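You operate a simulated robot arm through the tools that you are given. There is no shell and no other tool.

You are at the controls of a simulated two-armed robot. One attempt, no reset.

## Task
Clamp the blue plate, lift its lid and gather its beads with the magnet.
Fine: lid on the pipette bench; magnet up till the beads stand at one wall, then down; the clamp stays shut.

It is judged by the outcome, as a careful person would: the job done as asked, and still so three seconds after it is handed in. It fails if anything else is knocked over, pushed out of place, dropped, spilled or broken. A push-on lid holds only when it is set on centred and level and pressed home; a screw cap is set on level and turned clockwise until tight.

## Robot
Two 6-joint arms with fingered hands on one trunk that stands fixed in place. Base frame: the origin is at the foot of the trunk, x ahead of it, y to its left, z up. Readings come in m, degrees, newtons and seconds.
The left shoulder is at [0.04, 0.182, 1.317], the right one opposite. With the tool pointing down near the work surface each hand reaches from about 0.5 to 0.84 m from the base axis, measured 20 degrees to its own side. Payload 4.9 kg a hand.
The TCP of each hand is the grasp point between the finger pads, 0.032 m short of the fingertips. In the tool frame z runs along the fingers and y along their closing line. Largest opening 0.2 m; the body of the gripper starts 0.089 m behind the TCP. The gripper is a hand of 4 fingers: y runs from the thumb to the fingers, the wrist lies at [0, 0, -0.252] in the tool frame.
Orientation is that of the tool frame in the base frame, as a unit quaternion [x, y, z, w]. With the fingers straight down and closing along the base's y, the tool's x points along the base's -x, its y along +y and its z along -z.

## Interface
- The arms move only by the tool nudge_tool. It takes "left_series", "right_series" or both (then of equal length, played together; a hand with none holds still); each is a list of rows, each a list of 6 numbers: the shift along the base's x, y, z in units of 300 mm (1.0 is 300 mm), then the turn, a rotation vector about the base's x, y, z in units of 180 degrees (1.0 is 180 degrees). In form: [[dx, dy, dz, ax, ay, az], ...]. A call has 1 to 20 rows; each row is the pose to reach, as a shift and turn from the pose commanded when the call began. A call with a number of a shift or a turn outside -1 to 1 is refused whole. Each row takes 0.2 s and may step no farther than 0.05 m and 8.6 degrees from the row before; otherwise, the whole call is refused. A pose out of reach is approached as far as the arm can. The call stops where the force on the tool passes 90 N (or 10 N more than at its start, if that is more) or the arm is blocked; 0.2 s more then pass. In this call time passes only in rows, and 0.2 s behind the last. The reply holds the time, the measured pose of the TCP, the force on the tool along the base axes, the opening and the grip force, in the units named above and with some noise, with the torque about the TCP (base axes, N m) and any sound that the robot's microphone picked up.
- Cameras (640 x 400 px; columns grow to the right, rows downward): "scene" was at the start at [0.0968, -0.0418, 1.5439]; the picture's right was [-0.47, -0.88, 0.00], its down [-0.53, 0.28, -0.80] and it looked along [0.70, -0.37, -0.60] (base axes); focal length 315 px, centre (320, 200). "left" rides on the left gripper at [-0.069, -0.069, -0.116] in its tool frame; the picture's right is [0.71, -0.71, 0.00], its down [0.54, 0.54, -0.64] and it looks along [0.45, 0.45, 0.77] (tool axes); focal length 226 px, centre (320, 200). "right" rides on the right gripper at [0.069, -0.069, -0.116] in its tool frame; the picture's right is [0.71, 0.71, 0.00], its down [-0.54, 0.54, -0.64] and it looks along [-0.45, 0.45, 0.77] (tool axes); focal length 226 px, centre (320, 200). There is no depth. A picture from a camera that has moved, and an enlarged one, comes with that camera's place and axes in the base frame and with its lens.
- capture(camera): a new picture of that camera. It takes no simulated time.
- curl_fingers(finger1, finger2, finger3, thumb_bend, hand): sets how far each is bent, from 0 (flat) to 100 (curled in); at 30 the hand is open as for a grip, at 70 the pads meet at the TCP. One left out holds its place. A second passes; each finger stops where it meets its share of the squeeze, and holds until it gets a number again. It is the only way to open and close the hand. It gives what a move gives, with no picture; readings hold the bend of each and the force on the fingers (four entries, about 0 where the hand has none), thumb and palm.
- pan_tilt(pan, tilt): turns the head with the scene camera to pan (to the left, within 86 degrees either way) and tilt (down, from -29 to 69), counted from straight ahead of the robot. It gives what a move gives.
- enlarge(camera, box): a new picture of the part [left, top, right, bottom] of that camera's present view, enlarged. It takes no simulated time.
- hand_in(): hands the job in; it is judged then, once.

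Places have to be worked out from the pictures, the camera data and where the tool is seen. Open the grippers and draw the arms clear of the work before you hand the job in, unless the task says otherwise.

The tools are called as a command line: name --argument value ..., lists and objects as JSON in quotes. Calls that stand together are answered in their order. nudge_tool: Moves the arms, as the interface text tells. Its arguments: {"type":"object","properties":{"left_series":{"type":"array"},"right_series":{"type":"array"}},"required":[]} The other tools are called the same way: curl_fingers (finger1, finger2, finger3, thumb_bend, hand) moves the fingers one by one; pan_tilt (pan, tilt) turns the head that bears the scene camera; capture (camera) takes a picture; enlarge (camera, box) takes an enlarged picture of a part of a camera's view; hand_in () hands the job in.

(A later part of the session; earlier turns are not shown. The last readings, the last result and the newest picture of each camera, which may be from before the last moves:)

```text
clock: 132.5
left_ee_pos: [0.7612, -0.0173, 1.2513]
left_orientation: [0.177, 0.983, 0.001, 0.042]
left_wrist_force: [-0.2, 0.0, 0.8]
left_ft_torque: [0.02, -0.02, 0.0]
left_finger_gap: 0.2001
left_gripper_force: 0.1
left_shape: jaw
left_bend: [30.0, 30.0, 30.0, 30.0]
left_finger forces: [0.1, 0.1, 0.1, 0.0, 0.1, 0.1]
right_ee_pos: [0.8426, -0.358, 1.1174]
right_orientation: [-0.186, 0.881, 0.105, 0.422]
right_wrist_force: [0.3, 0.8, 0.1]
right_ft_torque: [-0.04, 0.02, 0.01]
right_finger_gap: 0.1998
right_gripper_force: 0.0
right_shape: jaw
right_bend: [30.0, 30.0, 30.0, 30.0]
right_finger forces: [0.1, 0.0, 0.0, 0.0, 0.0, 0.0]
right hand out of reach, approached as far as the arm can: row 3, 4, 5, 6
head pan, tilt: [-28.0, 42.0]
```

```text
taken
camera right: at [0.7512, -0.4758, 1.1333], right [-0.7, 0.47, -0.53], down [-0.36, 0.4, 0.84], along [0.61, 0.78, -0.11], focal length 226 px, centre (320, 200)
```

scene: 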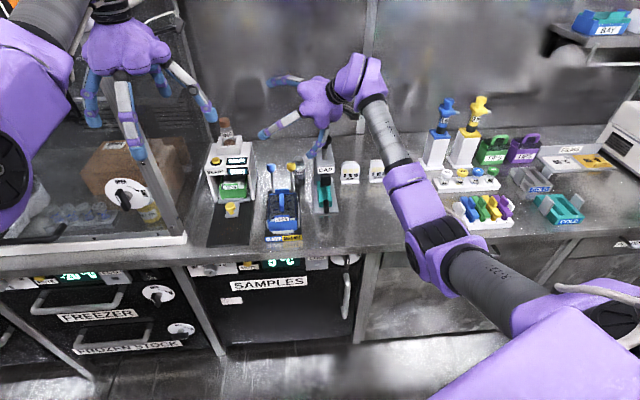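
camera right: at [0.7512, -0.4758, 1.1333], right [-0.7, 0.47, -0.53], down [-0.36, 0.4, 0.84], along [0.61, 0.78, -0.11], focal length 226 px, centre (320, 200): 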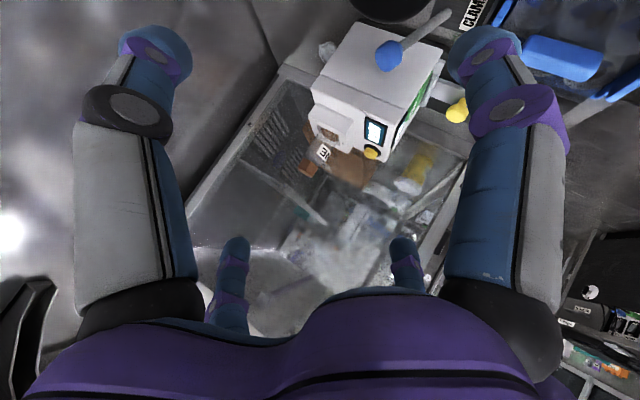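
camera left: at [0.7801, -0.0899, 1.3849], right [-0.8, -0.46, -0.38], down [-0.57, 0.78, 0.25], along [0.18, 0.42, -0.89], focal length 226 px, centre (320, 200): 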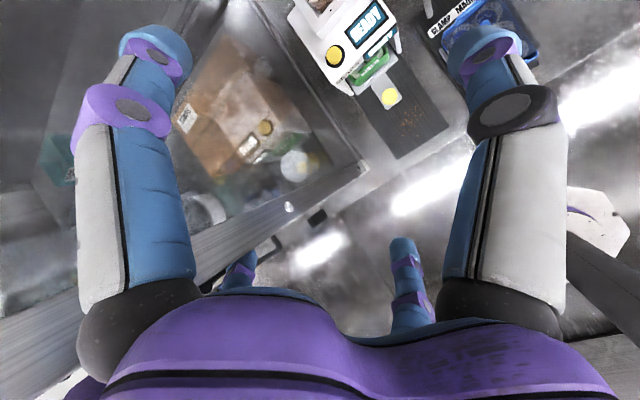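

I see small labels near the lever bases in the wrist view; I enlarge there.

enlarge --camera "right" --box '[350, 0, 640, 150]'

enlarge --camera "right" --box '[440, 0, 520, 50]'

```text
2.21 times, centred on (495, 75) of right
camera zoom: at [0.7512, -0.4758, 1.1333], right [-0.7, 0.47, -0.53], down [-0.36, 0.4, 0.84], along [0.61, 0.78, -0.11], focal length 499 px, centre (-66, 476)
```

zoom: 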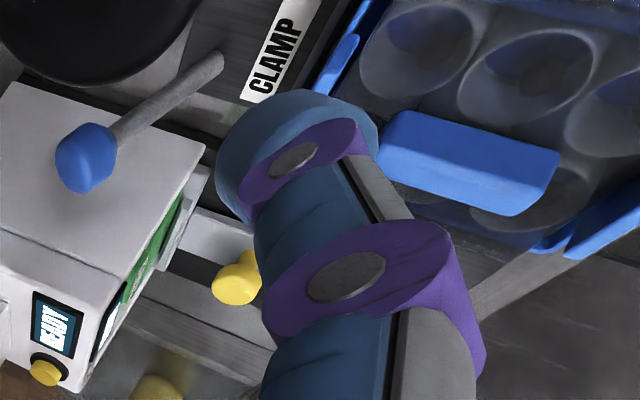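

```text
8.00 times, centred on (480, 25) of right
camera zoom: at [0.7512, -0.4758, 1.1333], right [-0.7, 0.47, -0.53], down [-0.36, 0.4, 0.84], along [0.61, 0.78, -0.11], focal length 1808 px, centre (-960, 1600)
```

zoom: 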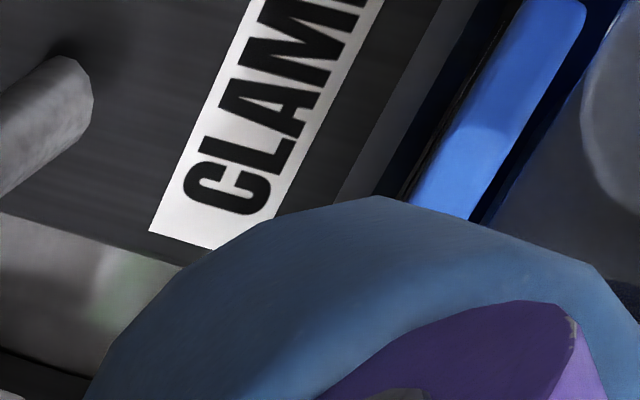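

I fold finger 3 (the low one) into the palm so it cannot touch the plate, and look.

curl_fingers --hand "right" --finger3 100

capture --camera "right"

enlarge --camera "scene" --box '[240, 30, 400, 150]'

```text
clock: 133.5
left_ee_pos: [0.7624, -0.0169, 1.2516]
left_orientation: [0.177, 0.983, 0.001, 0.042]
left_wrist_force: [-0.8, -0.9, -0.8]
left_ft_torque: [0.0, 0.02, 0.01]
left_finger_gap: 0.2
left_gripper_force: 0.1
left_shape: jaw
left_bend: [30.0, 30.0, 30.0, 30.0]
left_finger forces: [0.1, 0.0, 0.0, 0.0, 0.1, 0.1]
right_ee_pos: [0.8432, -0.3583, 1.1173]
right_orientation: [-0.186, 0.882, 0.104, 0.421]
right_wrist_force: [-1.0, -0.1, 0.0]
right_ft_torque: [-0.01, 0.01, 0.01]
right_finger_gap: 0.1401
right_gripper_force: 0.1
right_shape: fingers
right_bend: [30.0, 30.0, 100.0, 30.0]
right_finger forces: [0.0, 0.0, 0.1, 0.0, 0.0, 0.0]
head pan, tilt: [-28.0, 42.0]
```

```text
taken
camera right: at [0.7513, -0.4756, 1.1333], right [-0.7, 0.47, -0.53], down [-0.36, 0.4, 0.84], along [0.61, 0.78, -0.11], focal length 226 px, centre (320, 200)
```

right: 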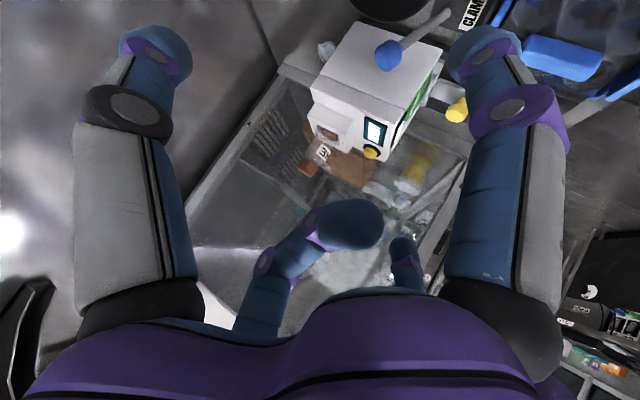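

```text
3.33 times, centred on (320, 90) of scene
camera zoom: at [0.0939, -0.0402, 1.5367], right [-0.47, -0.88, 0.0], down [-0.59, 0.31, -0.74], along [0.66, -0.35, -0.67], focal length 1051 px, centre (320, 567)
```

zoom: 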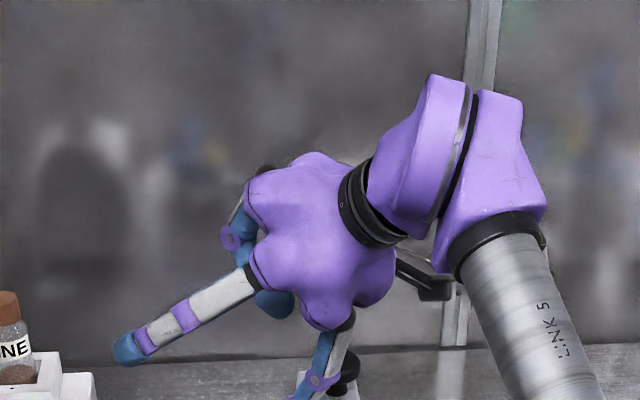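

For the right hand the numbering is mirrored: finger 3 is the upper one, finger 1 the low one. I reopen finger 3, and also need a heading nearer 0° so the palm stays clear of the CAP knob, so I turn further.

curl_fingers --hand "right" --finger3 30

nudge_tool --right_series '[[0.02, 0.02, 0.08, 0, 0, -0.036], [0.04, 0.04, 0.12, 0, 0, -0.072], [0.06, 0.06, 0.12, 0, 0, -0.108], [0.08, 0.08, 0.12, 0, 0, -0.144]]'

capture --camera "scene"

```text
clock: 134.5
left_ee_pos: [0.7623, -0.0173, 1.2513]
left_orientation: [0.178, 0.983, 0.001, 0.043]
left_wrist_force: [0.2, 1.5, -0.1]
left_ft_torque: [0.02, 0.04, 0.0]
left_finger_gap: 0.2001
left_gripper_force: 0.0
left_shape: jaw
left_bend: [30.0, 30.0, 30.0, 30.0]
left_finger forces: [0.0, 0.0, 0.0, 0.1, 0.0, 0.1]
right_ee_pos: [0.8414, -0.3579, 1.1169]
right_orientation: [-0.186, 0.882, 0.105, 0.421]
right_wrist_force: [0.7, -0.1, 0.5]
right_ft_torque: [0.01, 0.01, 0.01]
right_finger_gap: 0.1404
right_gripper_force: 0.0
right_shape: fingers
right_bend: [30.0, 30.0, 30.0, 30.0]
right_finger forces: [0.1, 0.1, 0.1, 0.0, 0.1, 0.1]
head pan, tilt: [-28.0, 42.0]
```

```text
clock: 135.5
left_ee_pos: [0.7618, -0.0161, 1.2525]
left_orientation: [0.177, 0.983, 0.001, 0.042]
left_wrist_force: [0.3, 0.5, 0.7]
left_ft_torque: [-0.01, 0.01, -0.03]
left_finger_gap: 0.2004
left_gripper_force: 0.0
left_shape: jaw
left_bend: [30.0, 30.0, 30.0, 30.0]
left_finger forces: [0.0, 0.0, 0.0, 0.1, 0.1, 0.0]
right_ee_pos: [0.836, -0.4391, 1.1105]
right_orientation: [-0.033, 0.885, 0.068, 0.46]
right_wrist_force: [0.1, -0.2, -0.1]
right_ft_torque: [-0.03, 0.0, -0.03]
right_finger_gap: 0.1402
right_gripper_force: 0.1
right_shape: fingers
right_bend: [30.0, 30.0, 30.0, 30.0]
right_finger forces: [0.0, 0.0, 0.1, 0.0, 0.0, 0.1]
right hand out of reach, approached as far as the arm can: row 1, 2, 3, 4
head pan, tilt: [-28.0, 42.0]
```

```text
taken
```

scene: 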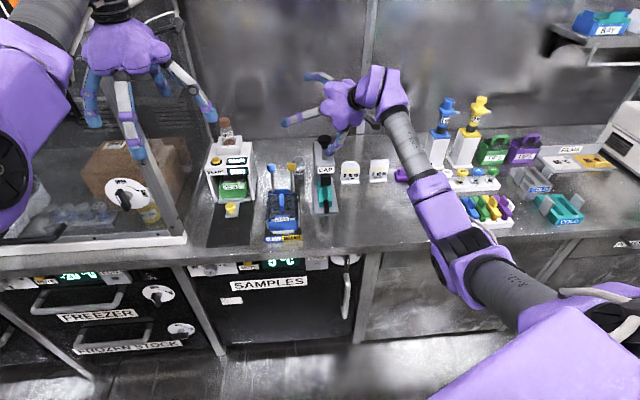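

At lower headings the hand slides right; for the levers a less tilted hand at lower height is what I need. I go back to heading ~50° over the plate, lower, and test how much tilt can be removed there.

nudge_tool --right_series '[[-0.02, 0.06, 0.03, 0, 0, 0.04], [-0.04, 0.14, 0.03, 0, 0, 0.08], [-0.06, 0.23, 0.02, 0, 0, 0.12], [-0.08, 0.32, 0.0, 0, 0, 0.16], [-0.1, 0.42, -0.04, 0, 0, 0.2], [-0.12, 0.51, -0.1, 0, 0, 0.22]]'

nudge_tool --right_series '[[0, 0, -0.08, -0.0305, 0.028, 0], [0, 0, -0.14, -0.061, 0.056, 0]]'

```text
clock: 136.9
left_ee_pos: [0.7605, -0.0166, 1.2523]
left_orientation: [0.178, 0.983, 0.001, 0.041]
left_wrist_force: [0.2, 0.3, 0.0]
left_ft_torque: [-0.02, 0.0, -0.01]
left_finger_gap: 0.2
left_gripper_force: 0.0
left_shape: jaw
left_bend: [30.0, 30.0, 30.0, 30.0]
left_finger forces: [0.0, 0.1, 0.0, 0.0, 0.0, 0.0]
right_ee_pos: [0.8009, -0.287, 1.0816]
right_orientation: [-0.332, 0.822, 0.22, 0.408]
right_wrist_force: [-0.1, 0.1, 0.9]
right_ft_torque: [0.01, -0.01, 0.0]
right_finger_gap: 0.1404
right_gripper_force: 0.1
right_shape: fingers
right_bend: [30.0, 30.0, 30.0, 30.0]
right_finger forces: [0.1, 0.1, 0.0, 0.0, 0.1, 0.1]
head pan, tilt: [-28.0, 42.0]
```

```text
clock: 137.5
left_ee_pos: [0.7619, -0.0179, 1.2527]
left_orientation: [0.179, 0.983, 0.002, 0.042]
left_wrist_force: [-0.7, 0.7, -0.6]
left_ft_torque: [0.1, 0.01, -0.03]
left_finger_gap: 0.2002
left_gripper_force: 0.1
left_shape: jaw
left_bend: [30.0, 30.0, 30.0, 30.0]
left_finger forces: [0.0, 0.1, 0.1, 0.0, 0.0, 0.0]
right_ee_pos: [0.7943, -0.3057, 1.0259]
right_orientation: [-0.346, 0.865, 0.178, 0.316]
right_wrist_force: [0.2, -1.2, -0.8]
right_ft_torque: [0.0, 0.0, 0.01]
right_finger_gap: 0.1402
right_gripper_force: 0.0
right_shape: fingers
right_bend: [30.0, 30.0, 30.0, 30.0]
right_finger forces: [0.0, 0.1, 0.1, 0.2, 0.1, 0.0]
right hand out of reach, approached as far as the arm can: row 2
head pan, tilt: [-28.0, 42.0]
```

I choose to hook the lever knob from behind with just the thumb, rolling the hand so the thumb points away from the robot and folding the other fingers. First: heading back to ~26° and roll, staying above everything.

nudge_tool --right_series '[[0.02, 0.0, 0.07, 0.0, 0.0, -0.035], [0.05, 0.0, 0.14, 0.0, 0.0, -0.07], [0.08, 0.0, 0.2, 0.0, 0.0, -0.105], [0.11, 0.01, 0.24, 0.0, 0.0, -0.14]]'

nudge_tool --right_series '[[0.01, 0.02, 0.0, -0.0313, -0.0152, 0.0276], [0.02, 0.04, 0.0, -0.0627, -0.0304, 0.0552], [0.03, 0.06, 0.0, -0.094, -0.0456, 0.0828], [0.04, 0.08, 0.0, -0.1253, -0.0608, 0.1104]]'

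capture --camera "scene"

```text
clock: 138.5
left_ee_pos: [0.7614, -0.0175, 1.2518]
left_orientation: [0.178, 0.983, 0.001, 0.042]
left_wrist_force: [0.8, -0.5, -0.1]
left_ft_torque: [0.0, 0.02, 0.0]
left_finger_gap: 0.2001
left_gripper_force: 0.0
left_shape: jaw
left_bend: [30.0, 30.0, 30.0, 30.0]
left_finger forces: [0.1, 0.1, 0.0, 0.1, 0.0, 0.0]
right_ee_pos: [0.8029, -0.3729, 1.0626]
right_orientation: [-0.155, 0.911, 0.13, 0.359]
right_wrist_force: [-0.4, -0.5, -0.7]
right_ft_torque: [0.02, 0.0, -0.01]
right_finger_gap: 0.1401
right_gripper_force: 0.1
right_shape: fingers
right_bend: [30.0, 30.0, 30.0, 30.0]
right_finger forces: [0.2, 0.0, 0.0, 0.0, 0.0, 0.0]
right hand out of reach, approached as far as the arm can: row 1, 2, 3, 4
head pan, tilt: [-28.0, 42.0]
```

```text
clock: 139.5
left_ee_pos: [0.7605, -0.017, 1.252]
left_orientation: [0.178, 0.983, 0.002, 0.043]
left_wrist_force: [0.4, -0.6, 0.5]
left_ft_torque: [0.0, 0.02, -0.01]
left_finger_gap: 0.1999
left_gripper_force: 0.0
left_shape: jaw
left_bend: [30.0, 30.0, 30.0, 30.0]
left_finger forces: [0.1, 0.0, 0.1, 0.1, 0.1, 0.1]
right_ee_pos: [0.8002, -0.3761, 1.0517]
right_orientation: [-0.389, 0.834, 0.005, 0.391]
right_wrist_force: [-6.3, 0.9, 1.0]
right_ft_torque: [0.01, 0.56, -0.43]
right_finger_gap: 0.1461
right_gripper_force: 3.0
right_shape: fingers
right_bend: [28.0, 30.0, 30.0, 30.0]
right_finger forces: [5.7, 0.1, 0.0, 0.1, 0.1, 0.0]
right hand out of reach, approached as far as the arm can: row 1, 2, 3, 4
head pan, tilt: [-28.0, 42.0]
```

```text
taken
```

scene: 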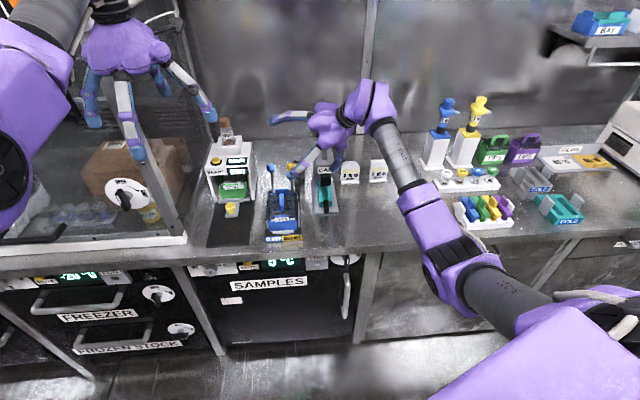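

Finger 1 is touching the CAP press's plunger with about 6 N. I back off at once: up and toward the robot.

nudge_tool --right_series '[[-0.08, 0.0, 0.04, 0, 0, 0], [-0.1, 0.02, 0.15, 0, 0, 0], [-0.1, 0.03, 0.28, 0, 0, 0]]'

enlarge --camera "scene" --box '[240, 100, 400, 250]'

```text
clock: 140.3
left_ee_pos: [0.7607, -0.0175, 1.2515]
left_orientation: [0.178, 0.983, 0.002, 0.042]
left_wrist_force: [0.2, 0.1, 0.7]
left_ft_torque: [-0.02, -0.02, -0.02]
left_finger_gap: 0.2
left_gripper_force: 0.1
left_shape: jaw
left_bend: [30.0, 30.0, 30.0, 30.0]
left_finger forces: [0.0, 0.1, 0.0, 0.1, 0.0, 0.0]
right_ee_pos: [0.7573, -0.3876, 1.1249]
right_orientation: [-0.389, 0.837, 0.001, 0.385]
right_wrist_force: [0.0, -0.2, 0.4]
right_ft_torque: [0.02, 0.0, -0.03]
right_finger_gap: 0.1403
right_gripper_force: 0.0
right_shape: fingers
right_bend: [30.0, 30.0, 30.0, 30.0]
right_finger forces: [0.0, 0.0, 0.1, 0.1, 0.0, 0.0]
right hand out of reach, approached as far as the arm can: row 1, 2, 3
head pan, tilt: [-28.0, 42.0]
```

```text
2.67 times, centred on (320, 175) of scene
camera zoom: at [0.0941, -0.04, 1.5367], right [-0.47, -0.88, 0.0], down [-0.59, 0.31, -0.74], along [0.66, -0.35, -0.67], focal length 841 px, centre (320, 267)
```

zoom: 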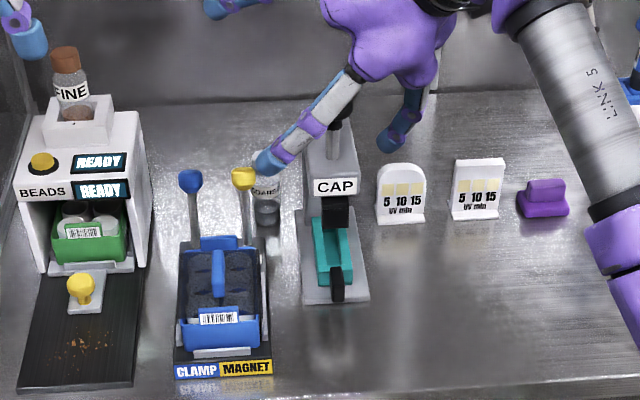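

The CAP press still looks in place. I fold fingers 1-3 now, add 10° tilt for reach margin, and move to a point high above and in front of the blue lever.

curl_fingers --hand "right" --finger1 100 --finger2 100 --finger3 100 --thumb_bend 30

nudge_tool --right_series '[[0.02, 0.06, 0.03, 0.0118, -0.0252, 0], [0.05, 0.12, 0.04, 0.0236, -0.0503, 0], [0.1, 0.2, 0.04, 0.0236, -0.0503, 0], [0.17, 0.28, 0.04, 0.0236, -0.0503, 0], [0.24, 0.36, 0.04, 0.0236, -0.0503, 0]]'

capture --camera "right"

enlarge --camera "scene" --box '[210, 60, 390, 220]'

```text
clock: 141.3
left_ee_pos: [0.7613, -0.0162, 1.2516]
left_orientation: [0.177, 0.983, 0.001, 0.041]
left_wrist_force: [-0.3, 0.5, -0.9]
left_ft_torque: [0.0, 0.01, 0.0]
left_finger_gap: 0.2002
left_gripper_force: 0.1
left_shape: jaw
left_bend: [30.0, 30.0, 30.0, 30.0]
left_finger forces: [0.0, 0.0, 0.0, 0.0, 0.0, 0.1]
right_ee_pos: [0.7552, -0.3881, 1.1254]
right_orientation: [-0.388, 0.837, 0.0, 0.386]
right_wrist_force: [0.1, -0.4, 0.7]
right_ft_torque: [0.0, 0.01, 0.0]
right_finger_gap: 0.0905
right_gripper_force: 0.1
right_shape: fingers
right_bend: [73.0, 73.0, 73.0, 30.0]
right_finger forces: [0.1, 0.1, 0.0, 0.0, 0.0, 0.0]
head pan, tilt: [-28.0, 42.0]
```

```text
clock: 142.5
left_ee_pos: [0.7618, -0.0171, 1.2511]
left_orientation: [0.177, 0.983, 0.001, 0.041]
left_wrist_force: [-0.1, -1.0, -0.2]
left_ft_torque: [0.0, 0.01, -0.03]
left_finger_gap: 0.2002
left_gripper_force: 0.2
left_shape: jaw
left_bend: [30.0, 30.0, 30.0, 30.0]
left_finger forces: [0.0, 0.0, 0.1, 0.1, 0.0, 0.1]
right_ee_pos: [0.8258, -0.3123, 1.1264]
right_orientation: [-0.374, 0.8, 0.006, 0.468]
right_wrist_force: [-1.2, -0.5, 0.1]
right_ft_torque: [0.01, -0.02, -0.01]
right_finger_gap: 0.0904
right_gripper_force: 0.2
right_shape: fingers
right_bend: [73.0, 73.0, 73.0, 30.0]
right_finger forces: [0.1, 0.0, 0.1, 0.0, 0.1, 0.0]
right hand out of reach, approached as far as the arm can: row 4, 5
head pan, tilt: [-28.0, 42.0]
```

```text
taken
camera right: at [0.7626, -0.4437, 1.1623], right [-0.63, 0.09, -0.77], down [-0.65, 0.48, 0.59], along [0.42, 0.87, -0.24], focal length 226 px, centre (320, 200)
```

right: 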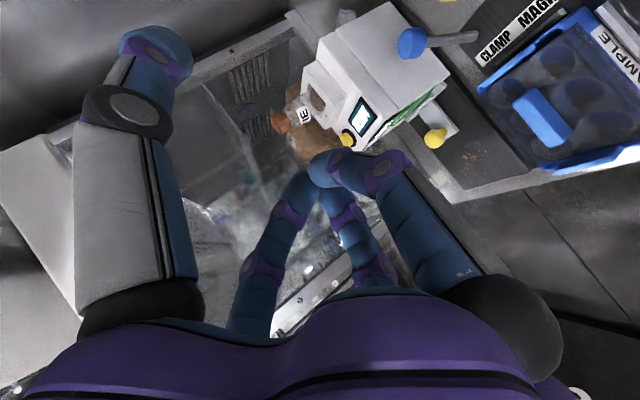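

```text
2.50 times, centred on (300, 140) of scene
camera zoom: at [0.0939, -0.0402, 1.5367], right [-0.47, -0.88, 0.0], down [-0.59, 0.31, -0.74], along [0.66, -0.35, -0.67], focal length 788 px, centre (370, 350)
```

zoom: 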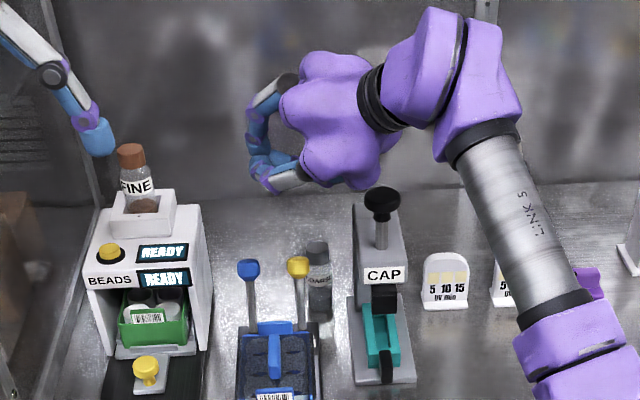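

The hand is set: three fingers folded, thumb extended. I move toward the spot ahead of the blue lever, descending a bit since lower gives more reach, keeping the thumb tip above the knobs.

nudge_tool --right_series '[[0.03, 0.04, -0.08, 0, 0, 0], [0.07, 0.09, -0.16, 0, 0, 0], [0.12, 0.14, -0.24, 0, 0, 0], [0.17, 0.2, -0.3, 0, 0, 0]]'

capture --camera "right"

enlarge --camera "scene" --box '[210, 100, 370, 250]'

```text
clock: 143.5
left_ee_pos: [0.7607, -0.0159, 1.2515]
left_orientation: [0.177, 0.983, 0.001, 0.043]
left_wrist_force: [0.1, -0.2, 0.5]
left_ft_torque: [-0.02, 0.01, 0.02]
left_finger_gap: 0.2002
left_gripper_force: 0.1
left_shape: jaw
left_bend: [30.0, 30.0, 30.0, 30.0]
left_finger forces: [0.0, 0.1, 0.0, 0.1, 0.1, 0.1]
right_ee_pos: [0.882, -0.271, 1.0248]
right_orientation: [-0.373, 0.803, 0.003, 0.465]
right_wrist_force: [-0.3, 0.4, 0.1]
right_ft_torque: [-0.03, 0.01, 0.01]
right_finger_gap: 0.0905
right_gripper_force: 0.1
right_shape: fingers
right_bend: [73.0, 73.0, 73.0, 30.0]
right_finger forces: [0.1, 0.1, 0.0, 0.0, 0.0, 0.1]
right hand out of reach, approached as far as the arm can: row 1, 2, 3, 4
head pan, tilt: [-28.0, 42.0]
```

```text
taken
camera right: at [0.8193, -0.4009, 1.0623], right [-0.63, 0.09, -0.77], down [-0.65, 0.49, 0.58], along [0.43, 0.87, -0.25], focal length 226 px, centre (320, 200)
```

right: 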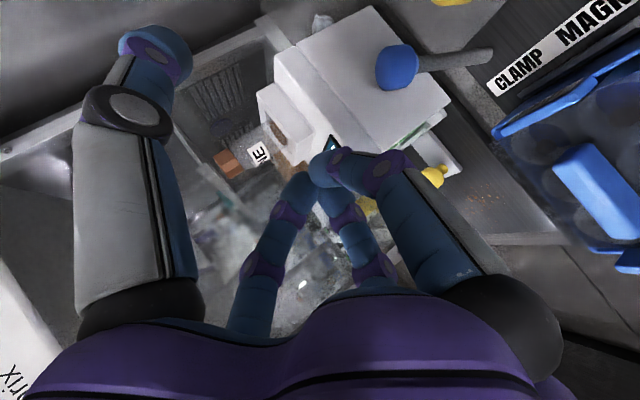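

```text
2.67 times, centred on (290, 175) of scene
camera zoom: at [0.0938, -0.04, 1.5367], right [-0.47, -0.88, 0.0], down [-0.59, 0.31, -0.74], along [0.66, -0.35, -0.67], focal length 841 px, centre (400, 267)
```

zoom: 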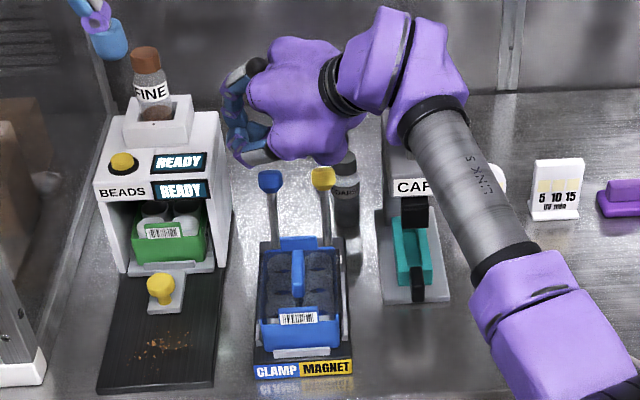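

The blue knob is close ahead. To keep the folded fingers away from the lever, I open the thumb wider (bend 12) so the hook reaches farther, and check where its tip is.

curl_fingers --hand "right" --thumb_bend 12

capture --camera "right"

enlarge --camera "scene" --box '[240, 100, 340, 200]'

```text
clock: 144.5
left_ee_pos: [0.7606, -0.0169, 1.2512]
left_orientation: [0.177, 0.983, 0.001, 0.041]
left_wrist_force: [0.4, 0.2, -0.2]
left_ft_torque: [0.0, 0.0, -0.01]
left_finger_gap: 0.2002
left_gripper_force: 0.1
left_shape: jaw
left_bend: [30.0, 30.0, 30.0, 30.0]
left_finger forces: [0.1, 0.0, 0.0, 0.0, 0.1, 0.0]
right_ee_pos: [0.8824, -0.2694, 1.0245]
right_orientation: [-0.374, 0.803, 0.003, 0.465]
right_wrist_force: [0.1, -0.2, -0.8]
right_ft_torque: [0.02, 0.01, -0.03]
right_finger_gap: 0.1173
right_gripper_force: 0.1
right_shape: fingers
right_bend: [73.0, 73.0, 73.0, 12.0]
right_finger forces: [0.0, 0.0, 0.0, 0.1, 0.1, 0.1]
head pan, tilt: [-28.0, 42.0]
```

```text
taken
camera right: at [0.8192, -0.4012, 1.0625], right [-0.63, 0.09, -0.77], down [-0.65, 0.49, 0.59], along [0.43, 0.87, -0.25], focal length 226 px, centre (320, 200)
```

right: 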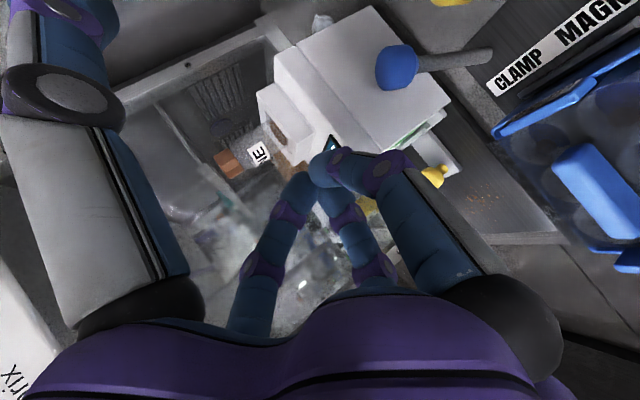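

```text
4.00 times, centred on (290, 150) of scene
camera zoom: at [0.0939, -0.0403, 1.5367], right [-0.47, -0.88, 0.0], down [-0.59, 0.31, -0.74], along [0.66, -0.35, -0.67], focal length 1261 px, centre (440, 400)
```

zoom: 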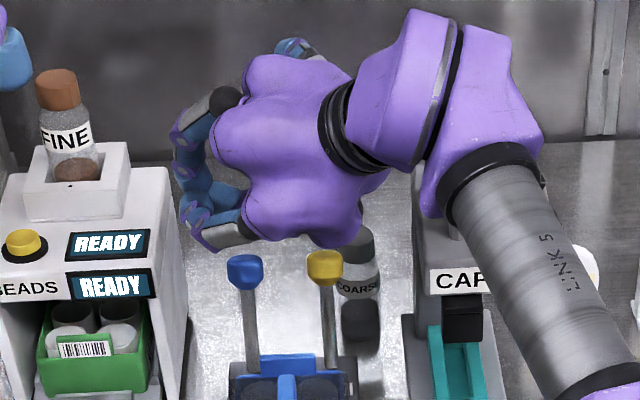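

A finger lying along its own axis can't hook, so instead I'll pinch the knob between the thumb (behind it) and the closed fingertips (in front). I set the thumb to 28, shift 1.3 cm toward the robot and descend in front of the knob.

curl_fingers --hand "right" --thumb_bend 28

nudge_tool --right_series '[[-0.045, -0.009, -0.08, 0, 0, 0], [-0.045, -0.009, -0.17, 0, 0, 0], [-0.045, -0.009, -0.25, 0, 0, 0]]'

enlarge --camera "scene" --box '[240, 120, 340, 220]'

capture --camera "right"

```text
clock: 145.5
left_ee_pos: [0.7597, -0.0168, 1.2526]
left_orientation: [0.177, 0.983, 0.001, 0.043]
left_wrist_force: [-0.1, -0.1, 1.0]
left_ft_torque: [-0.03, 0.01, -0.01]
left_finger_gap: 0.2
left_gripper_force: 0.1
left_shape: jaw
left_bend: [30.0, 30.0, 30.0, 30.0]
left_finger forces: [0.0, 0.0, 0.0, 0.0, 0.0, 0.0]
right_ee_pos: [0.8815, -0.2705, 1.0247]
right_orientation: [-0.374, 0.803, 0.003, 0.465]
right_wrist_force: [-0.2, -0.3, -0.8]
right_ft_torque: [0.02, -0.01, 0.0]
right_finger_gap: 0.0935
right_gripper_force: 0.1
right_shape: fingers
right_bend: [73.0, 73.0, 73.0, 28.0]
right_finger forces: [0.0, 0.0, 0.0, 0.1, 0.0, 0.1]
head pan, tilt: [-28.0, 42.0]
```

```text
clock: 146.3
left_ee_pos: [0.7634, -0.0182, 1.2505]
left_orientation: [0.177, 0.983, 0.002, 0.04]
left_wrist_force: [1.2, 0.4, -0.8]
left_ft_torque: [0.08, 0.15, 0.02]
left_finger_gap: 0.1998
left_gripper_force: 0.0
left_shape: jaw
left_bend: [30.0, 30.0, 30.0, 30.0]
left_finger forces: [0.0, 0.0, 0.0, 0.0, 0.1, 0.1]
right_ee_pos: [0.8696, -0.2722, 0.9444]
right_orientation: [-0.371, 0.811, -0.003, 0.453]
right_wrist_force: [1.1, -0.4, -0.1]
right_ft_torque: [0.11, -0.04, 0.11]
right_finger_gap: 0.0936
right_gripper_force: 0.0
right_shape: fingers
right_bend: [73.0, 73.0, 73.0, 28.0]
right_finger forces: [0.0, 0.1, 0.0, 0.1, 0.1, 0.0]
head pan, tilt: [-28.0, 42.0]
```

```text
4.00 times, centred on (290, 170) of scene
camera zoom: at [0.0969, -0.0415, 1.5365], right [-0.47, -0.88, 0.0], down [-0.59, 0.31, -0.74], along [0.66, -0.35, -0.67], focal length 1261 px, centre (440, 320)
```

zoom: 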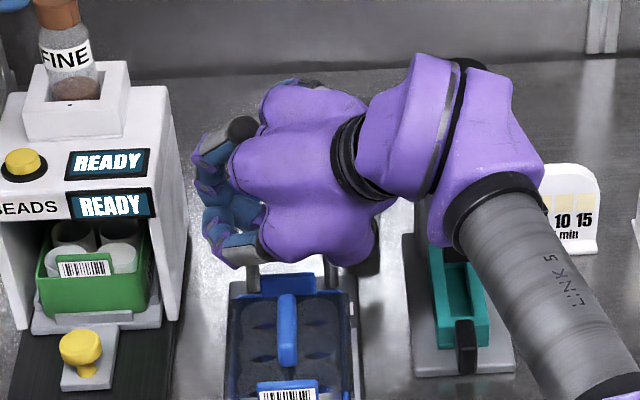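

```text
taken
camera right: at [0.8046, -0.4012, 0.9847], right [-0.65, 0.09, -0.76], down [-0.63, 0.5, 0.59], along [0.43, 0.86, -0.27], focal length 226 px, centre (320, 200)
```

right: 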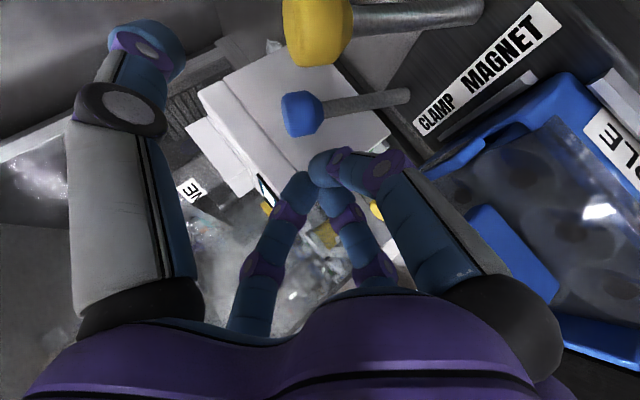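

Camera and geometry agree: the blue knob is 3.8 cm toward the thumb and 4.4 cm further along the fingers. I move in so that the closed fingertips sit just in front of the knob.

nudge_tool --right_series '[[0.047, 0.001, -0.064, 0, 0, 0], [0.094, 0.003, -0.128, 0, 0, 0]]'

capture --camera "right"

```text
clock: 147.0
left_ee_pos: [0.7588, -0.0149, 1.2526]
left_orientation: [0.178, 0.983, 0.002, 0.043]
left_wrist_force: [0.3, -0.4, -0.8]
left_ft_torque: [0.0, 0.02, 0.01]
left_finger_gap: 0.2
left_gripper_force: 0.0
left_shape: jaw
left_bend: [30.0, 30.0, 30.0, 30.0]
left_finger forces: [0.0, 0.0, 0.1, 0.0, 0.0, 0.1]
right_ee_pos: [0.9049, -0.2726, 0.9374]
right_orientation: [-0.377, 0.798, -0.017, 0.471]
right_wrist_force: [-3.5, 5.5, 21.0]
right_ft_torque: [-2.74, 1.7, 1.02]
right_finger_gap: 0.0985
right_gripper_force: 6.2
right_shape: fingers
right_bend: [78.0, 75.0, 74.0, 28.0]
right_finger forces: [12.8, 0.0, 0.0, 0.1, 0.0, 0.0]
head pan, tilt: [-28.0, 42.0]
stopped in row 2 (right hand): the force on the tool passed its limit at 97 N (the readings are from after the stop); the commanded pose is now the measured one
```

```text
taken
camera right: at [0.8384, -0.4008, 0.9773], right [-0.61, 0.07, -0.79], down [-0.66, 0.51, 0.55], along [0.44, 0.86, -0.26], focal length 226 px, centre (320, 200)
```

right: 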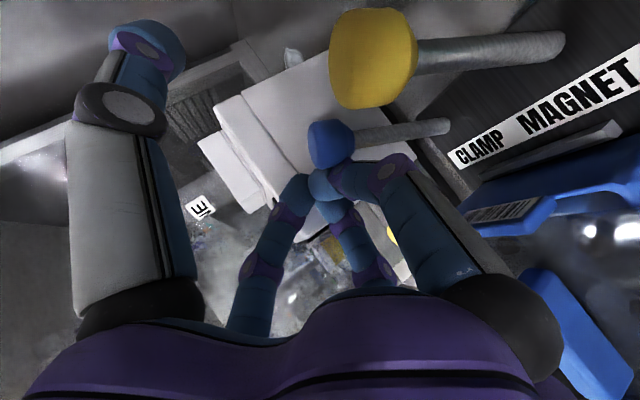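

The closed fingertips pressed on the knob from above (97 N stop); the lever hasn't moved. I back off along the fingers, open to a wider ring, and will enclose the knob instead.

nudge_tool --right_series '[[-0.08, -0.035, 0.09, 0, 0, 0], [-0.16, -0.07, 0.16, 0, 0, 0]]'

curl_fingers --hand "right" --finger1 46 --finger2 46 --finger3 46 --thumb_bend 46

capture --camera "right"

```text
clock: 147.6
left_ee_pos: [0.7618, -0.0175, 1.253]
left_orientation: [0.179, 0.983, 0.001, 0.042]
left_wrist_force: [1.3, -0.9, -0.2]
left_ft_torque: [-0.05, 0.01, 0.01]
left_finger_gap: 0.2003
left_gripper_force: 0.1
left_shape: jaw
left_bend: [30.0, 30.0, 30.0, 30.0]
left_finger forces: [0.0, 0.0, 0.0, 0.0, 0.1, 0.0]
right_ee_pos: [0.8547, -0.2958, 0.9779]
right_orientation: [-0.373, 0.801, -0.016, 0.468]
right_wrist_force: [0.7, 1.4, 0.5]
right_ft_torque: [-0.02, 0.0, -0.04]
right_finger_gap: 0.0952
right_gripper_force: 0.1
right_shape: fingers
right_bend: [82.0, 77.0, 76.0, 28.0]
right_finger forces: [0.0, 0.0, 0.0, 0.0, 0.0, 0.0]
head pan, tilt: [-28.0, 42.0]
```

```text
clock: 148.6
left_ee_pos: [0.7615, -0.0161, 1.2521]
left_orientation: [0.177, 0.983, 0.002, 0.043]
left_wrist_force: [-0.6, 0.4, -0.1]
left_ft_torque: [-0.01, -0.04, 0.04]
left_finger_gap: 0.1999
left_gripper_force: 0.1
left_shape: jaw
left_bend: [30.0, 30.0, 30.0, 30.0]
left_finger forces: [0.0, 0.0, 0.1, 0.1, 0.0, 0.0]
right_ee_pos: [0.8543, -0.2938, 0.979]
right_orientation: [-0.374, 0.8, -0.016, 0.468]
right_wrist_force: [-0.3, 0.1, -0.6]
right_ft_torque: [0.01, -0.03, 0.0]
right_finger_gap: 0.0833
right_gripper_force: 0.3
right_shape: fingers
right_bend: [46.0, 46.0, 46.0, 46.0]
right_finger forces: [0.0, 0.0, 0.1, 0.0, 0.1, 0.0]
head pan, tilt: [-28.0, 42.0]
```

```text
taken
camera right: at [0.7894, -0.4224, 1.0188], right [-0.61, 0.07, -0.79], down [-0.65, 0.51, 0.56], along [0.44, 0.86, -0.27], focal length 226 px, centre (320, 200)
```

right: 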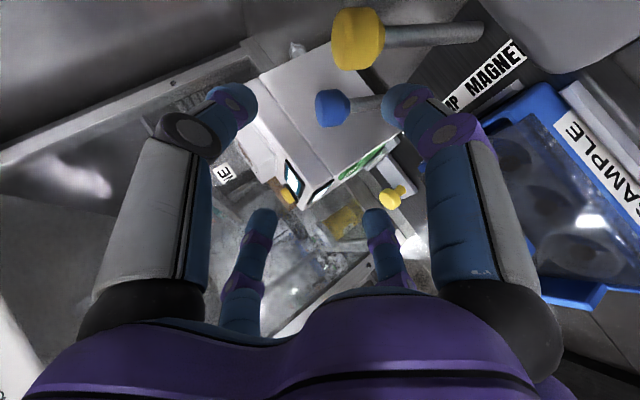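

The ring is open. I shift sideways to line up with the blue knob, rolling 12° so finger 1 clears the yellow lever, then look again before advancing.

nudge_tool --right_series '[[0.003, -0.05, -0.025, 0.0255, 0.0109, -0.0186], [0.006, -0.099, -0.05, 0.051, 0.0218, -0.0372]]'

capture --camera "right"

```text
clock: 149.2
left_ee_pos: [0.7607, -0.0166, 1.2515]
left_orientation: [0.177, 0.983, 0.001, 0.043]
left_wrist_force: [-1.0, -0.7, -0.1]
left_ft_torque: [-0.03, 0.01, 0.0]
left_finger_gap: 0.1997
left_gripper_force: 0.1
left_shape: jaw
left_bend: [30.0, 30.0, 30.0, 30.0]
left_finger forces: [0.1, 0.1, 0.0, 0.1, 0.0, 0.0]
right_ee_pos: [0.8579, -0.3238, 0.9639]
right_orientation: [-0.288, 0.835, 0.035, 0.468]
right_wrist_force: [-0.3, 0.4, 0.8]
right_ft_torque: [-0.05, 0.0, -0.03]
right_finger_gap: 0.0836
right_gripper_force: 0.3
right_shape: fingers
right_bend: [46.0, 46.0, 46.0, 46.0]
right_finger forces: [0.1, 0.0, 0.1, 0.1, 0.0, 0.7]
head pan, tilt: [-28.0, 42.0]
```

```text
taken
camera right: at [0.7782, -0.4487, 0.9883], right [-0.64, 0.27, -0.72], down [-0.55, 0.48, 0.68], along [0.53, 0.83, -0.16], focal length 226 px, centre (320, 200)
```

right: 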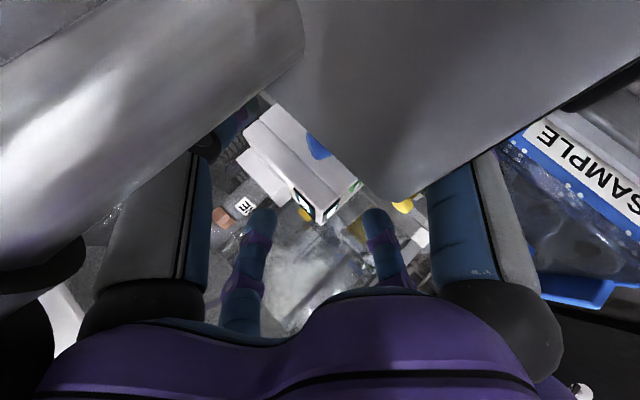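

The wrist camera corner is right up against the CAP press. I retreat immediately, reversing the last shift and lifting.

nudge_tool --right_series '[[-0.02, 0.06, 0.05, -0.0255, -0.0109, 0.0186], [-0.02, 0.11, 0.14, -0.051, -0.0218, 0.0372], [-0.04, 0.13, 0.26, -0.051, -0.0218, 0.0372]]'

enlarge --camera "scene" --box '[230, 110, 370, 250]'

```text
clock: 150.0
left_ee_pos: [0.7614, -0.0163, 1.2529]
left_orientation: [0.177, 0.983, 0.001, 0.043]
left_wrist_force: [0.2, 0.9, -1.0]
left_ft_torque: [-0.02, 0.0, -0.02]
left_finger_gap: 0.2
left_gripper_force: 0.1
left_shape: jaw
left_bend: [30.0, 30.0, 30.0, 30.0]
left_finger forces: [0.0, 0.0, 0.0, 0.0, 0.0, 0.1]
right_ee_pos: [0.8441, -0.2894, 1.0398]
right_orientation: [-0.377, 0.798, -0.012, 0.471]
right_wrist_force: [0.2, 0.3, 0.1]
right_ft_torque: [0.01, -0.02, 0.0]
right_finger_gap: 0.0835
right_gripper_force: 0.1
right_shape: fingers
right_bend: [46.0, 46.0, 46.0, 46.0]
right_finger forces: [0.0, 0.0, 0.0, 0.0, 0.0, 0.0]
right hand out of reach, approached as far as the arm can: row 3
head pan, tilt: [-28.0, 42.0]
```

```text
2.86 times, centred on (300, 180) of scene
camera zoom: at [0.094, -0.0403, 1.5367], right [-0.47, -0.88, 0.0], down [-0.59, 0.31, -0.74], along [0.66, -0.35, -0.67], focal length 901 px, centre (377, 257)
```

zoom: 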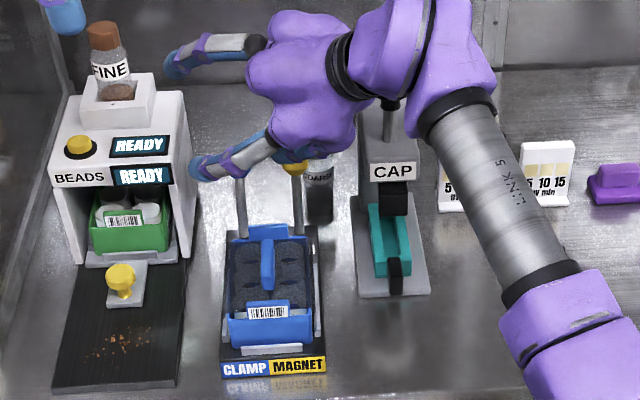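

CAP press looks undisturbed. I roll the hand 90° the other way (up high) so the camera corner points up instead of toward the CAP press.

nudge_tool --right_series '[[-0.02, -0.02, 0.05, -0.0345, -0.015, 0.0255], [-0.03, -0.03, 0.1, -0.069, -0.03, 0.051], [-0.03, -0.03, 0.13, -0.1035, -0.045, 0.0765], [-0.03, -0.03, 0.15, -0.138, -0.06, 0.102], [-0.03, -0.03, 0.15, -0.1725, -0.075, 0.1275], [-0.03, -0.03, 0.15, -0.207, -0.09, 0.153], [-0.03, -0.03, 0.15, -0.2415, -0.105, 0.1785], [-0.03, -0.03, 0.15, -0.276, -0.12, 0.204], [-0.03, -0.03, 0.15, -0.3105, -0.135, 0.2295], [-0.03, -0.03, 0.15, -0.345, -0.15, 0.255], [-0.03, -0.03, 0.15, -0.38, -0.165, 0.28]]'

capture --camera "right"

enlarge --camera "scene" --box '[210, 70, 370, 230]'

```text
clock: 152.4
left_ee_pos: [0.7616, -0.0177, 1.2527]
left_orientation: [0.177, 0.983, 0.001, 0.043]
left_wrist_force: [-0.7, 0.2, -1.0]
left_ft_torque: [0.0, 0.01, 0.0]
left_finger_gap: 0.1999
left_gripper_force: 0.0
left_shape: jaw
left_bend: [30.0, 30.0, 30.0, 30.0]
left_finger forces: [0.1, 0.0, 0.0, 0.1, 0.1, 0.0]
right_ee_pos: [0.8362, -0.3067, 1.0821]
right_orientation: [0.83, -0.297, 0.343, -0.325]
right_wrist_force: [0.1, -0.1, 0.3]
right_ft_torque: [0.0, 0.03, 0.0]
right_finger_gap: 0.0835
right_gripper_force: 0.0
right_shape: fingers
right_bend: [46.0, 46.0, 46.0, 46.0]
right_finger forces: [0.0, 0.0, 0.1, 0.0, 0.0, 0.0]
right hand out of reach, approached as far as the arm can: row 2, 3, 4, 5, 6, 7, 8, 9, 10, 11
head pan, tilt: [-28.0, 42.0]
```

```text
taken
camera right: at [0.8082, -0.3521, 1.223], right [0.23, -0.94, -0.26], down [-0.95, -0.16, -0.25], along [0.19, 0.31, -0.93], focal length 226 px, centre (320, 200)
```

right: 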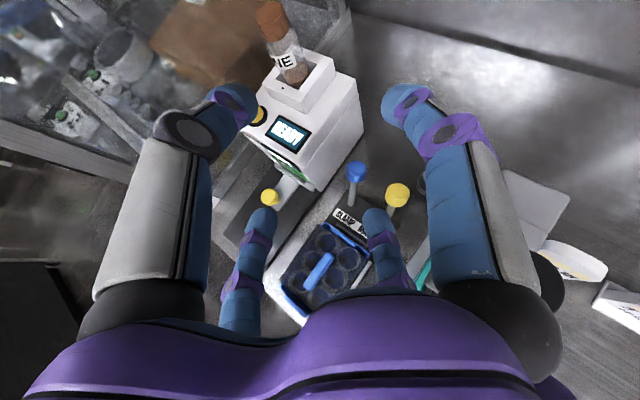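

```text
2.50 times, centred on (290, 150) of scene
camera zoom: at [0.0939, -0.0403, 1.5367], right [-0.47, -0.88, 0.0], down [-0.59, 0.31, -0.74], along [0.66, -0.35, -0.67], focal length 788 px, centre (395, 325)
```

zoom: 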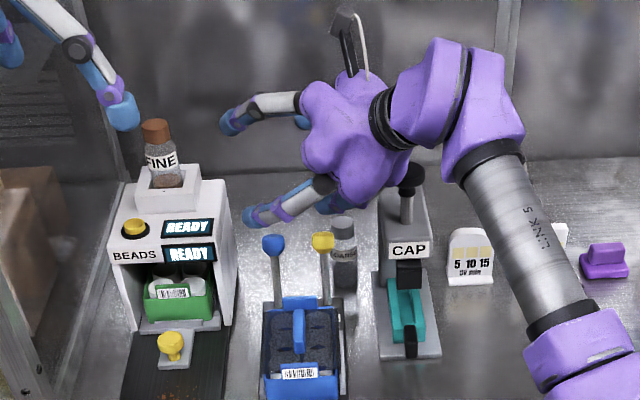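

Excellent: the camera now looks down on the whole fixture and the hand can roll freely. I fold fingers 2, 3 and thumb together and keep finger 1 (pointing back, away from the robot) open as the hook.

curl_fingers --hand "right" --finger1 28 --finger2 100 --finger3 100 --thumb_bend 100

nudge_tool --right_series '[[0.0, 0.01, -0.13, 0, 0, 0], [0.0, 0.02, -0.26, 0, 0, 0], [0.0, 0.025, -0.38, 0, 0, 0]]'

capture --camera "right"

```text
clock: 153.4
left_ee_pos: [0.7606, -0.0185, 1.2525]
left_orientation: [0.178, 0.983, 0.001, 0.042]
left_wrist_force: [0.0, -0.4, -0.1]
left_ft_torque: [-0.04, -0.01, 0.01]
left_finger_gap: 0.2005
left_gripper_force: 0.0
left_shape: jaw
left_bend: [30.0, 30.0, 30.0, 30.0]
left_finger forces: [0.0, 0.1, 0.1, 0.0, 0.0, 0.1]
right_ee_pos: [0.8362, -0.3069, 1.0825]
right_orientation: [0.829, -0.298, 0.343, -0.325]
right_wrist_force: [-0.1, -0.2, -0.3]
right_ft_torque: [-0.02, 0.0, -0.01]
right_finger_gap: 0.0999
right_gripper_force: 0.0
right_shape: fingers
right_bend: [28.0, 98.0, 92.0, 91.0]
right_finger forces: [0.0, 0.0, 0.0, 0.0, 0.0, 0.1]
head pan, tilt: [-28.0, 42.0]
```

```text
clock: 154.2
left_ee_pos: [0.7618, -0.0177, 1.2538]
left_orientation: [0.177, 0.983, 0.003, 0.043]
left_wrist_force: [-0.6, 0.3, -0.3]
left_ft_torque: [0.02, 0.01, -0.03]
left_finger_gap: 0.2
left_gripper_force: 0.1
left_shape: jaw
left_bend: [30.0, 30.0, 30.0, 30.0]
left_finger forces: [0.0, 0.1, 0.0, 0.0, 0.0, 0.1]
right_ee_pos: [0.8358, -0.3003, 0.9689]
right_orientation: [0.83, -0.3, 0.344, -0.321]
right_wrist_force: [0.0, 1.0, 0.1]
right_ft_torque: [-0.02, 0.03, 0.0]
right_finger_gap: 0.1003
right_gripper_force: 0.1
right_shape: fingers
right_bend: [28.0, 99.0, 93.0, 92.0]
right_finger forces: [0.1, 0.0, 0.0, 0.0, 0.0, 0.1]
head pan, tilt: [-28.0, 42.0]
```

```text
taken
camera right: at [0.8077, -0.345, 1.1094], right [0.22, -0.94, -0.26], down [-0.96, -0.15, -0.25], along [0.19, 0.3, -0.93], focal length 226 px, centre (320, 200)
```

right: 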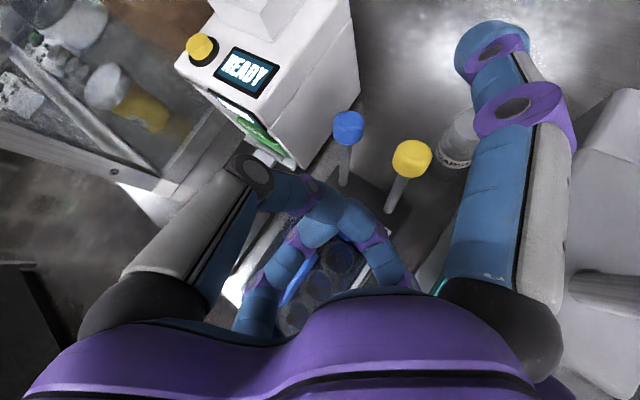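

Knob positions check out in this view. I advance along the fingers so the closed cluster ends just in front of the blue knob and finger 1 behind it.

nudge_tool --right_series '[[0.07, 0.031, -0.071, 0, 0, 0], [0.14, 0.062, -0.142, 0, 0, 0]]'

capture --camera "right"

```text
clock: 154.8
left_ee_pos: [0.7613, -0.0171, 1.2526]
left_orientation: [0.178, 0.983, 0.002, 0.043]
left_wrist_force: [0.8, -0.4, 0.3]
left_ft_torque: [0.03, 0.0, -0.01]
left_finger_gap: 0.2
left_gripper_force: 0.1
left_shape: jaw
left_bend: [30.0, 30.0, 30.0, 30.0]
left_finger forces: [0.0, 0.0, 0.1, 0.0, 0.0, 0.0]
right_ee_pos: [0.8782, -0.2823, 0.9251]
right_orientation: [0.83, -0.3, 0.343, -0.321]
right_wrist_force: [-0.2, 0.7, -0.4]
right_ft_torque: [0.04, 0.04, 0.03]
right_finger_gap: 0.1004
right_gripper_force: 0.0
right_shape: fingers
right_bend: [28.0, 99.0, 93.0, 92.0]
right_finger forces: [0.0, 0.0, 0.0, 0.0, 0.0, 0.0]
head pan, tilt: [-28.0, 42.0]
```

```text
taken
camera right: at [0.8518, -0.3273, 1.0663], right [0.22, -0.94, -0.26], down [-0.96, -0.15, -0.25], along [0.19, 0.3, -0.93], focal length 226 px, centre (320, 200)
```

right: 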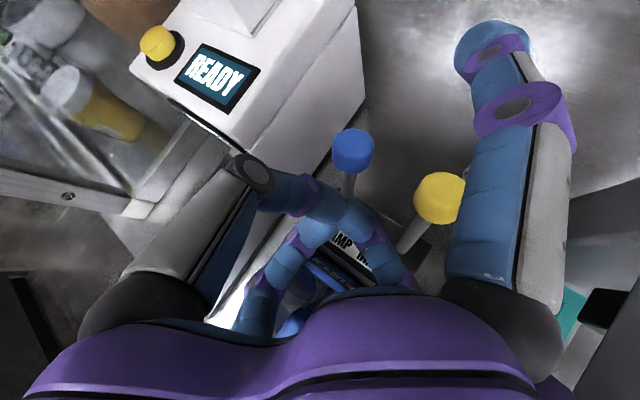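

Clear so far. One more short step to the pinch position.

nudge_tool --right_series '[[0.035, 0.017, -0.033, 0, 0, 0], [0.07, 0.033, -0.067, 0, 0, 0]]'

capture --camera "right"

```text
clock: 155.4
left_ee_pos: [0.7604, -0.0168, 1.2517]
left_orientation: [0.178, 0.983, 0.001, 0.042]
left_wrist_force: [0.2, -0.1, 0.1]
left_ft_torque: [0.01, 0.0, -0.03]
left_finger_gap: 0.2001
left_gripper_force: 0.1
left_shape: jaw
left_bend: [30.0, 30.0, 30.0, 30.0]
left_finger forces: [0.0, 0.0, 0.0, 0.0, 0.1, 0.0]
right_ee_pos: [0.8999, -0.2729, 0.9068]
right_orientation: [0.829, -0.3, 0.344, -0.322]
right_wrist_force: [-1.6, -0.7, 5.4]
right_ft_torque: [0.07, 0.3, 0.01]
right_finger_gap: 0.1006
right_gripper_force: 2.3
right_shape: fingers
right_bend: [28.0, 99.0, 94.0, 92.0]
right_finger forces: [0.0, 0.0, 4.5, 0.0, 0.1, 0.1]
head pan, tilt: [-28.0, 42.0]
```

```text
taken
camera right: at [0.8718, -0.3168, 1.0474], right [0.22, -0.94, -0.26], down [-0.96, -0.15, -0.25], along [0.19, 0.3, -0.93], focal length 226 px, centre (320, 200)
```

right: 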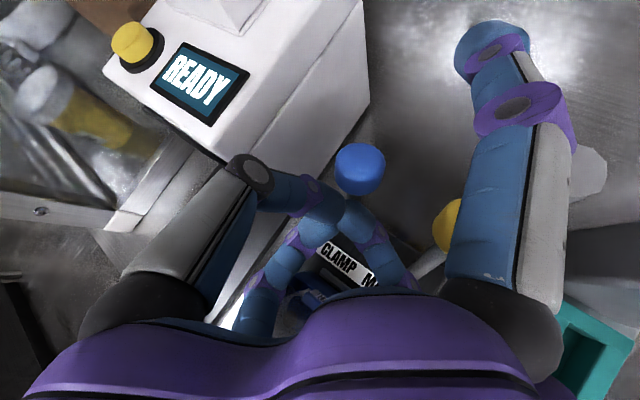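

Finger 3 lightly touches something below (4.5 N), so I raise 1 cm and then close finger 1 onto the back of the knob.

nudge_tool --right_series '[[0.0, 0.0, 0.037, 0, 0, 0]]'

curl_fingers --hand "right" --finger1 60

capture --camera "right"

```text
clock: 155.8
left_ee_pos: [0.7618, -0.0165, 1.2522]
left_orientation: [0.178, 0.983, 0.001, 0.042]
left_wrist_force: [0.6, -0.4, 0.0]
left_ft_torque: [0.0, 0.02, -0.02]
left_finger_gap: 0.2002
left_gripper_force: 0.1
left_shape: jaw
left_bend: [30.0, 30.0, 30.0, 30.0]
left_finger forces: [0.0, 0.0, 0.0, 0.0, 0.0, 0.0]
right_ee_pos: [0.8996, -0.2714, 0.9157]
right_orientation: [0.83, -0.299, 0.343, -0.322]
right_wrist_force: [-0.3, 0.3, 0.4]
right_ft_torque: [-0.01, 0.02, -0.02]
right_finger_gap: 0.1003
right_gripper_force: 0.0
right_shape: fingers
right_bend: [28.0, 99.0, 94.0, 92.0]
right_finger forces: [0.1, 0.0, 0.0, 0.0, 0.0, 0.0]
head pan, tilt: [-28.0, 42.0]
```

```text
clock: 156.8
left_ee_pos: [0.7608, -0.0171, 1.2536]
left_orientation: [0.178, 0.983, 0.001, 0.043]
left_wrist_force: [-0.2, 0.2, -0.7]
left_ft_torque: [0.02, 0.03, 0.02]
left_finger_gap: 0.1999
left_gripper_force: 0.0
left_shape: jaw
left_bend: [30.0, 30.0, 30.0, 30.0]
left_finger forces: [0.0, 0.0, 0.1, 0.0, 0.0, 0.1]
right_ee_pos: [0.8981, -0.2709, 0.9164]
right_orientation: [0.83, -0.3, 0.342, -0.322]
right_wrist_force: [2.2, -1.2, 1.8]
right_ft_torque: [-0.04, -0.05, -0.03]
right_finger_gap: 0.0378
right_gripper_force: 1.6
right_shape: fingers
right_bend: [58.0, 99.0, 94.0, 92.0]
right_finger forces: [3.1, 0.0, 0.0, 0.1, 0.0, 0.0]
head pan, tilt: [-28.0, 42.0]
```

```text
taken
camera right: at [0.8716, -0.3165, 1.0579], right [0.22, -0.94, -0.26], down [-0.96, -0.15, -0.25], along [0.19, 0.3, -0.93], focal length 226 px, centre (320, 200)
```

right: 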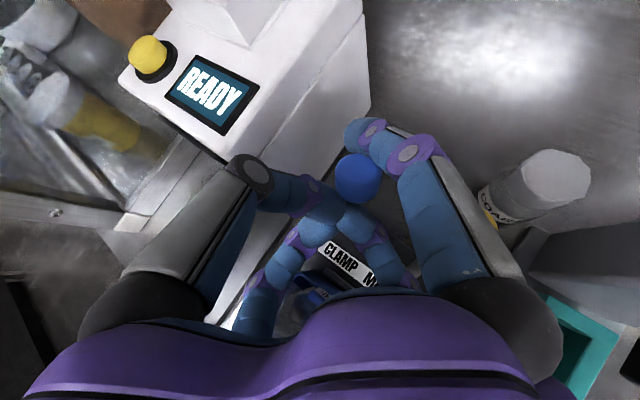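

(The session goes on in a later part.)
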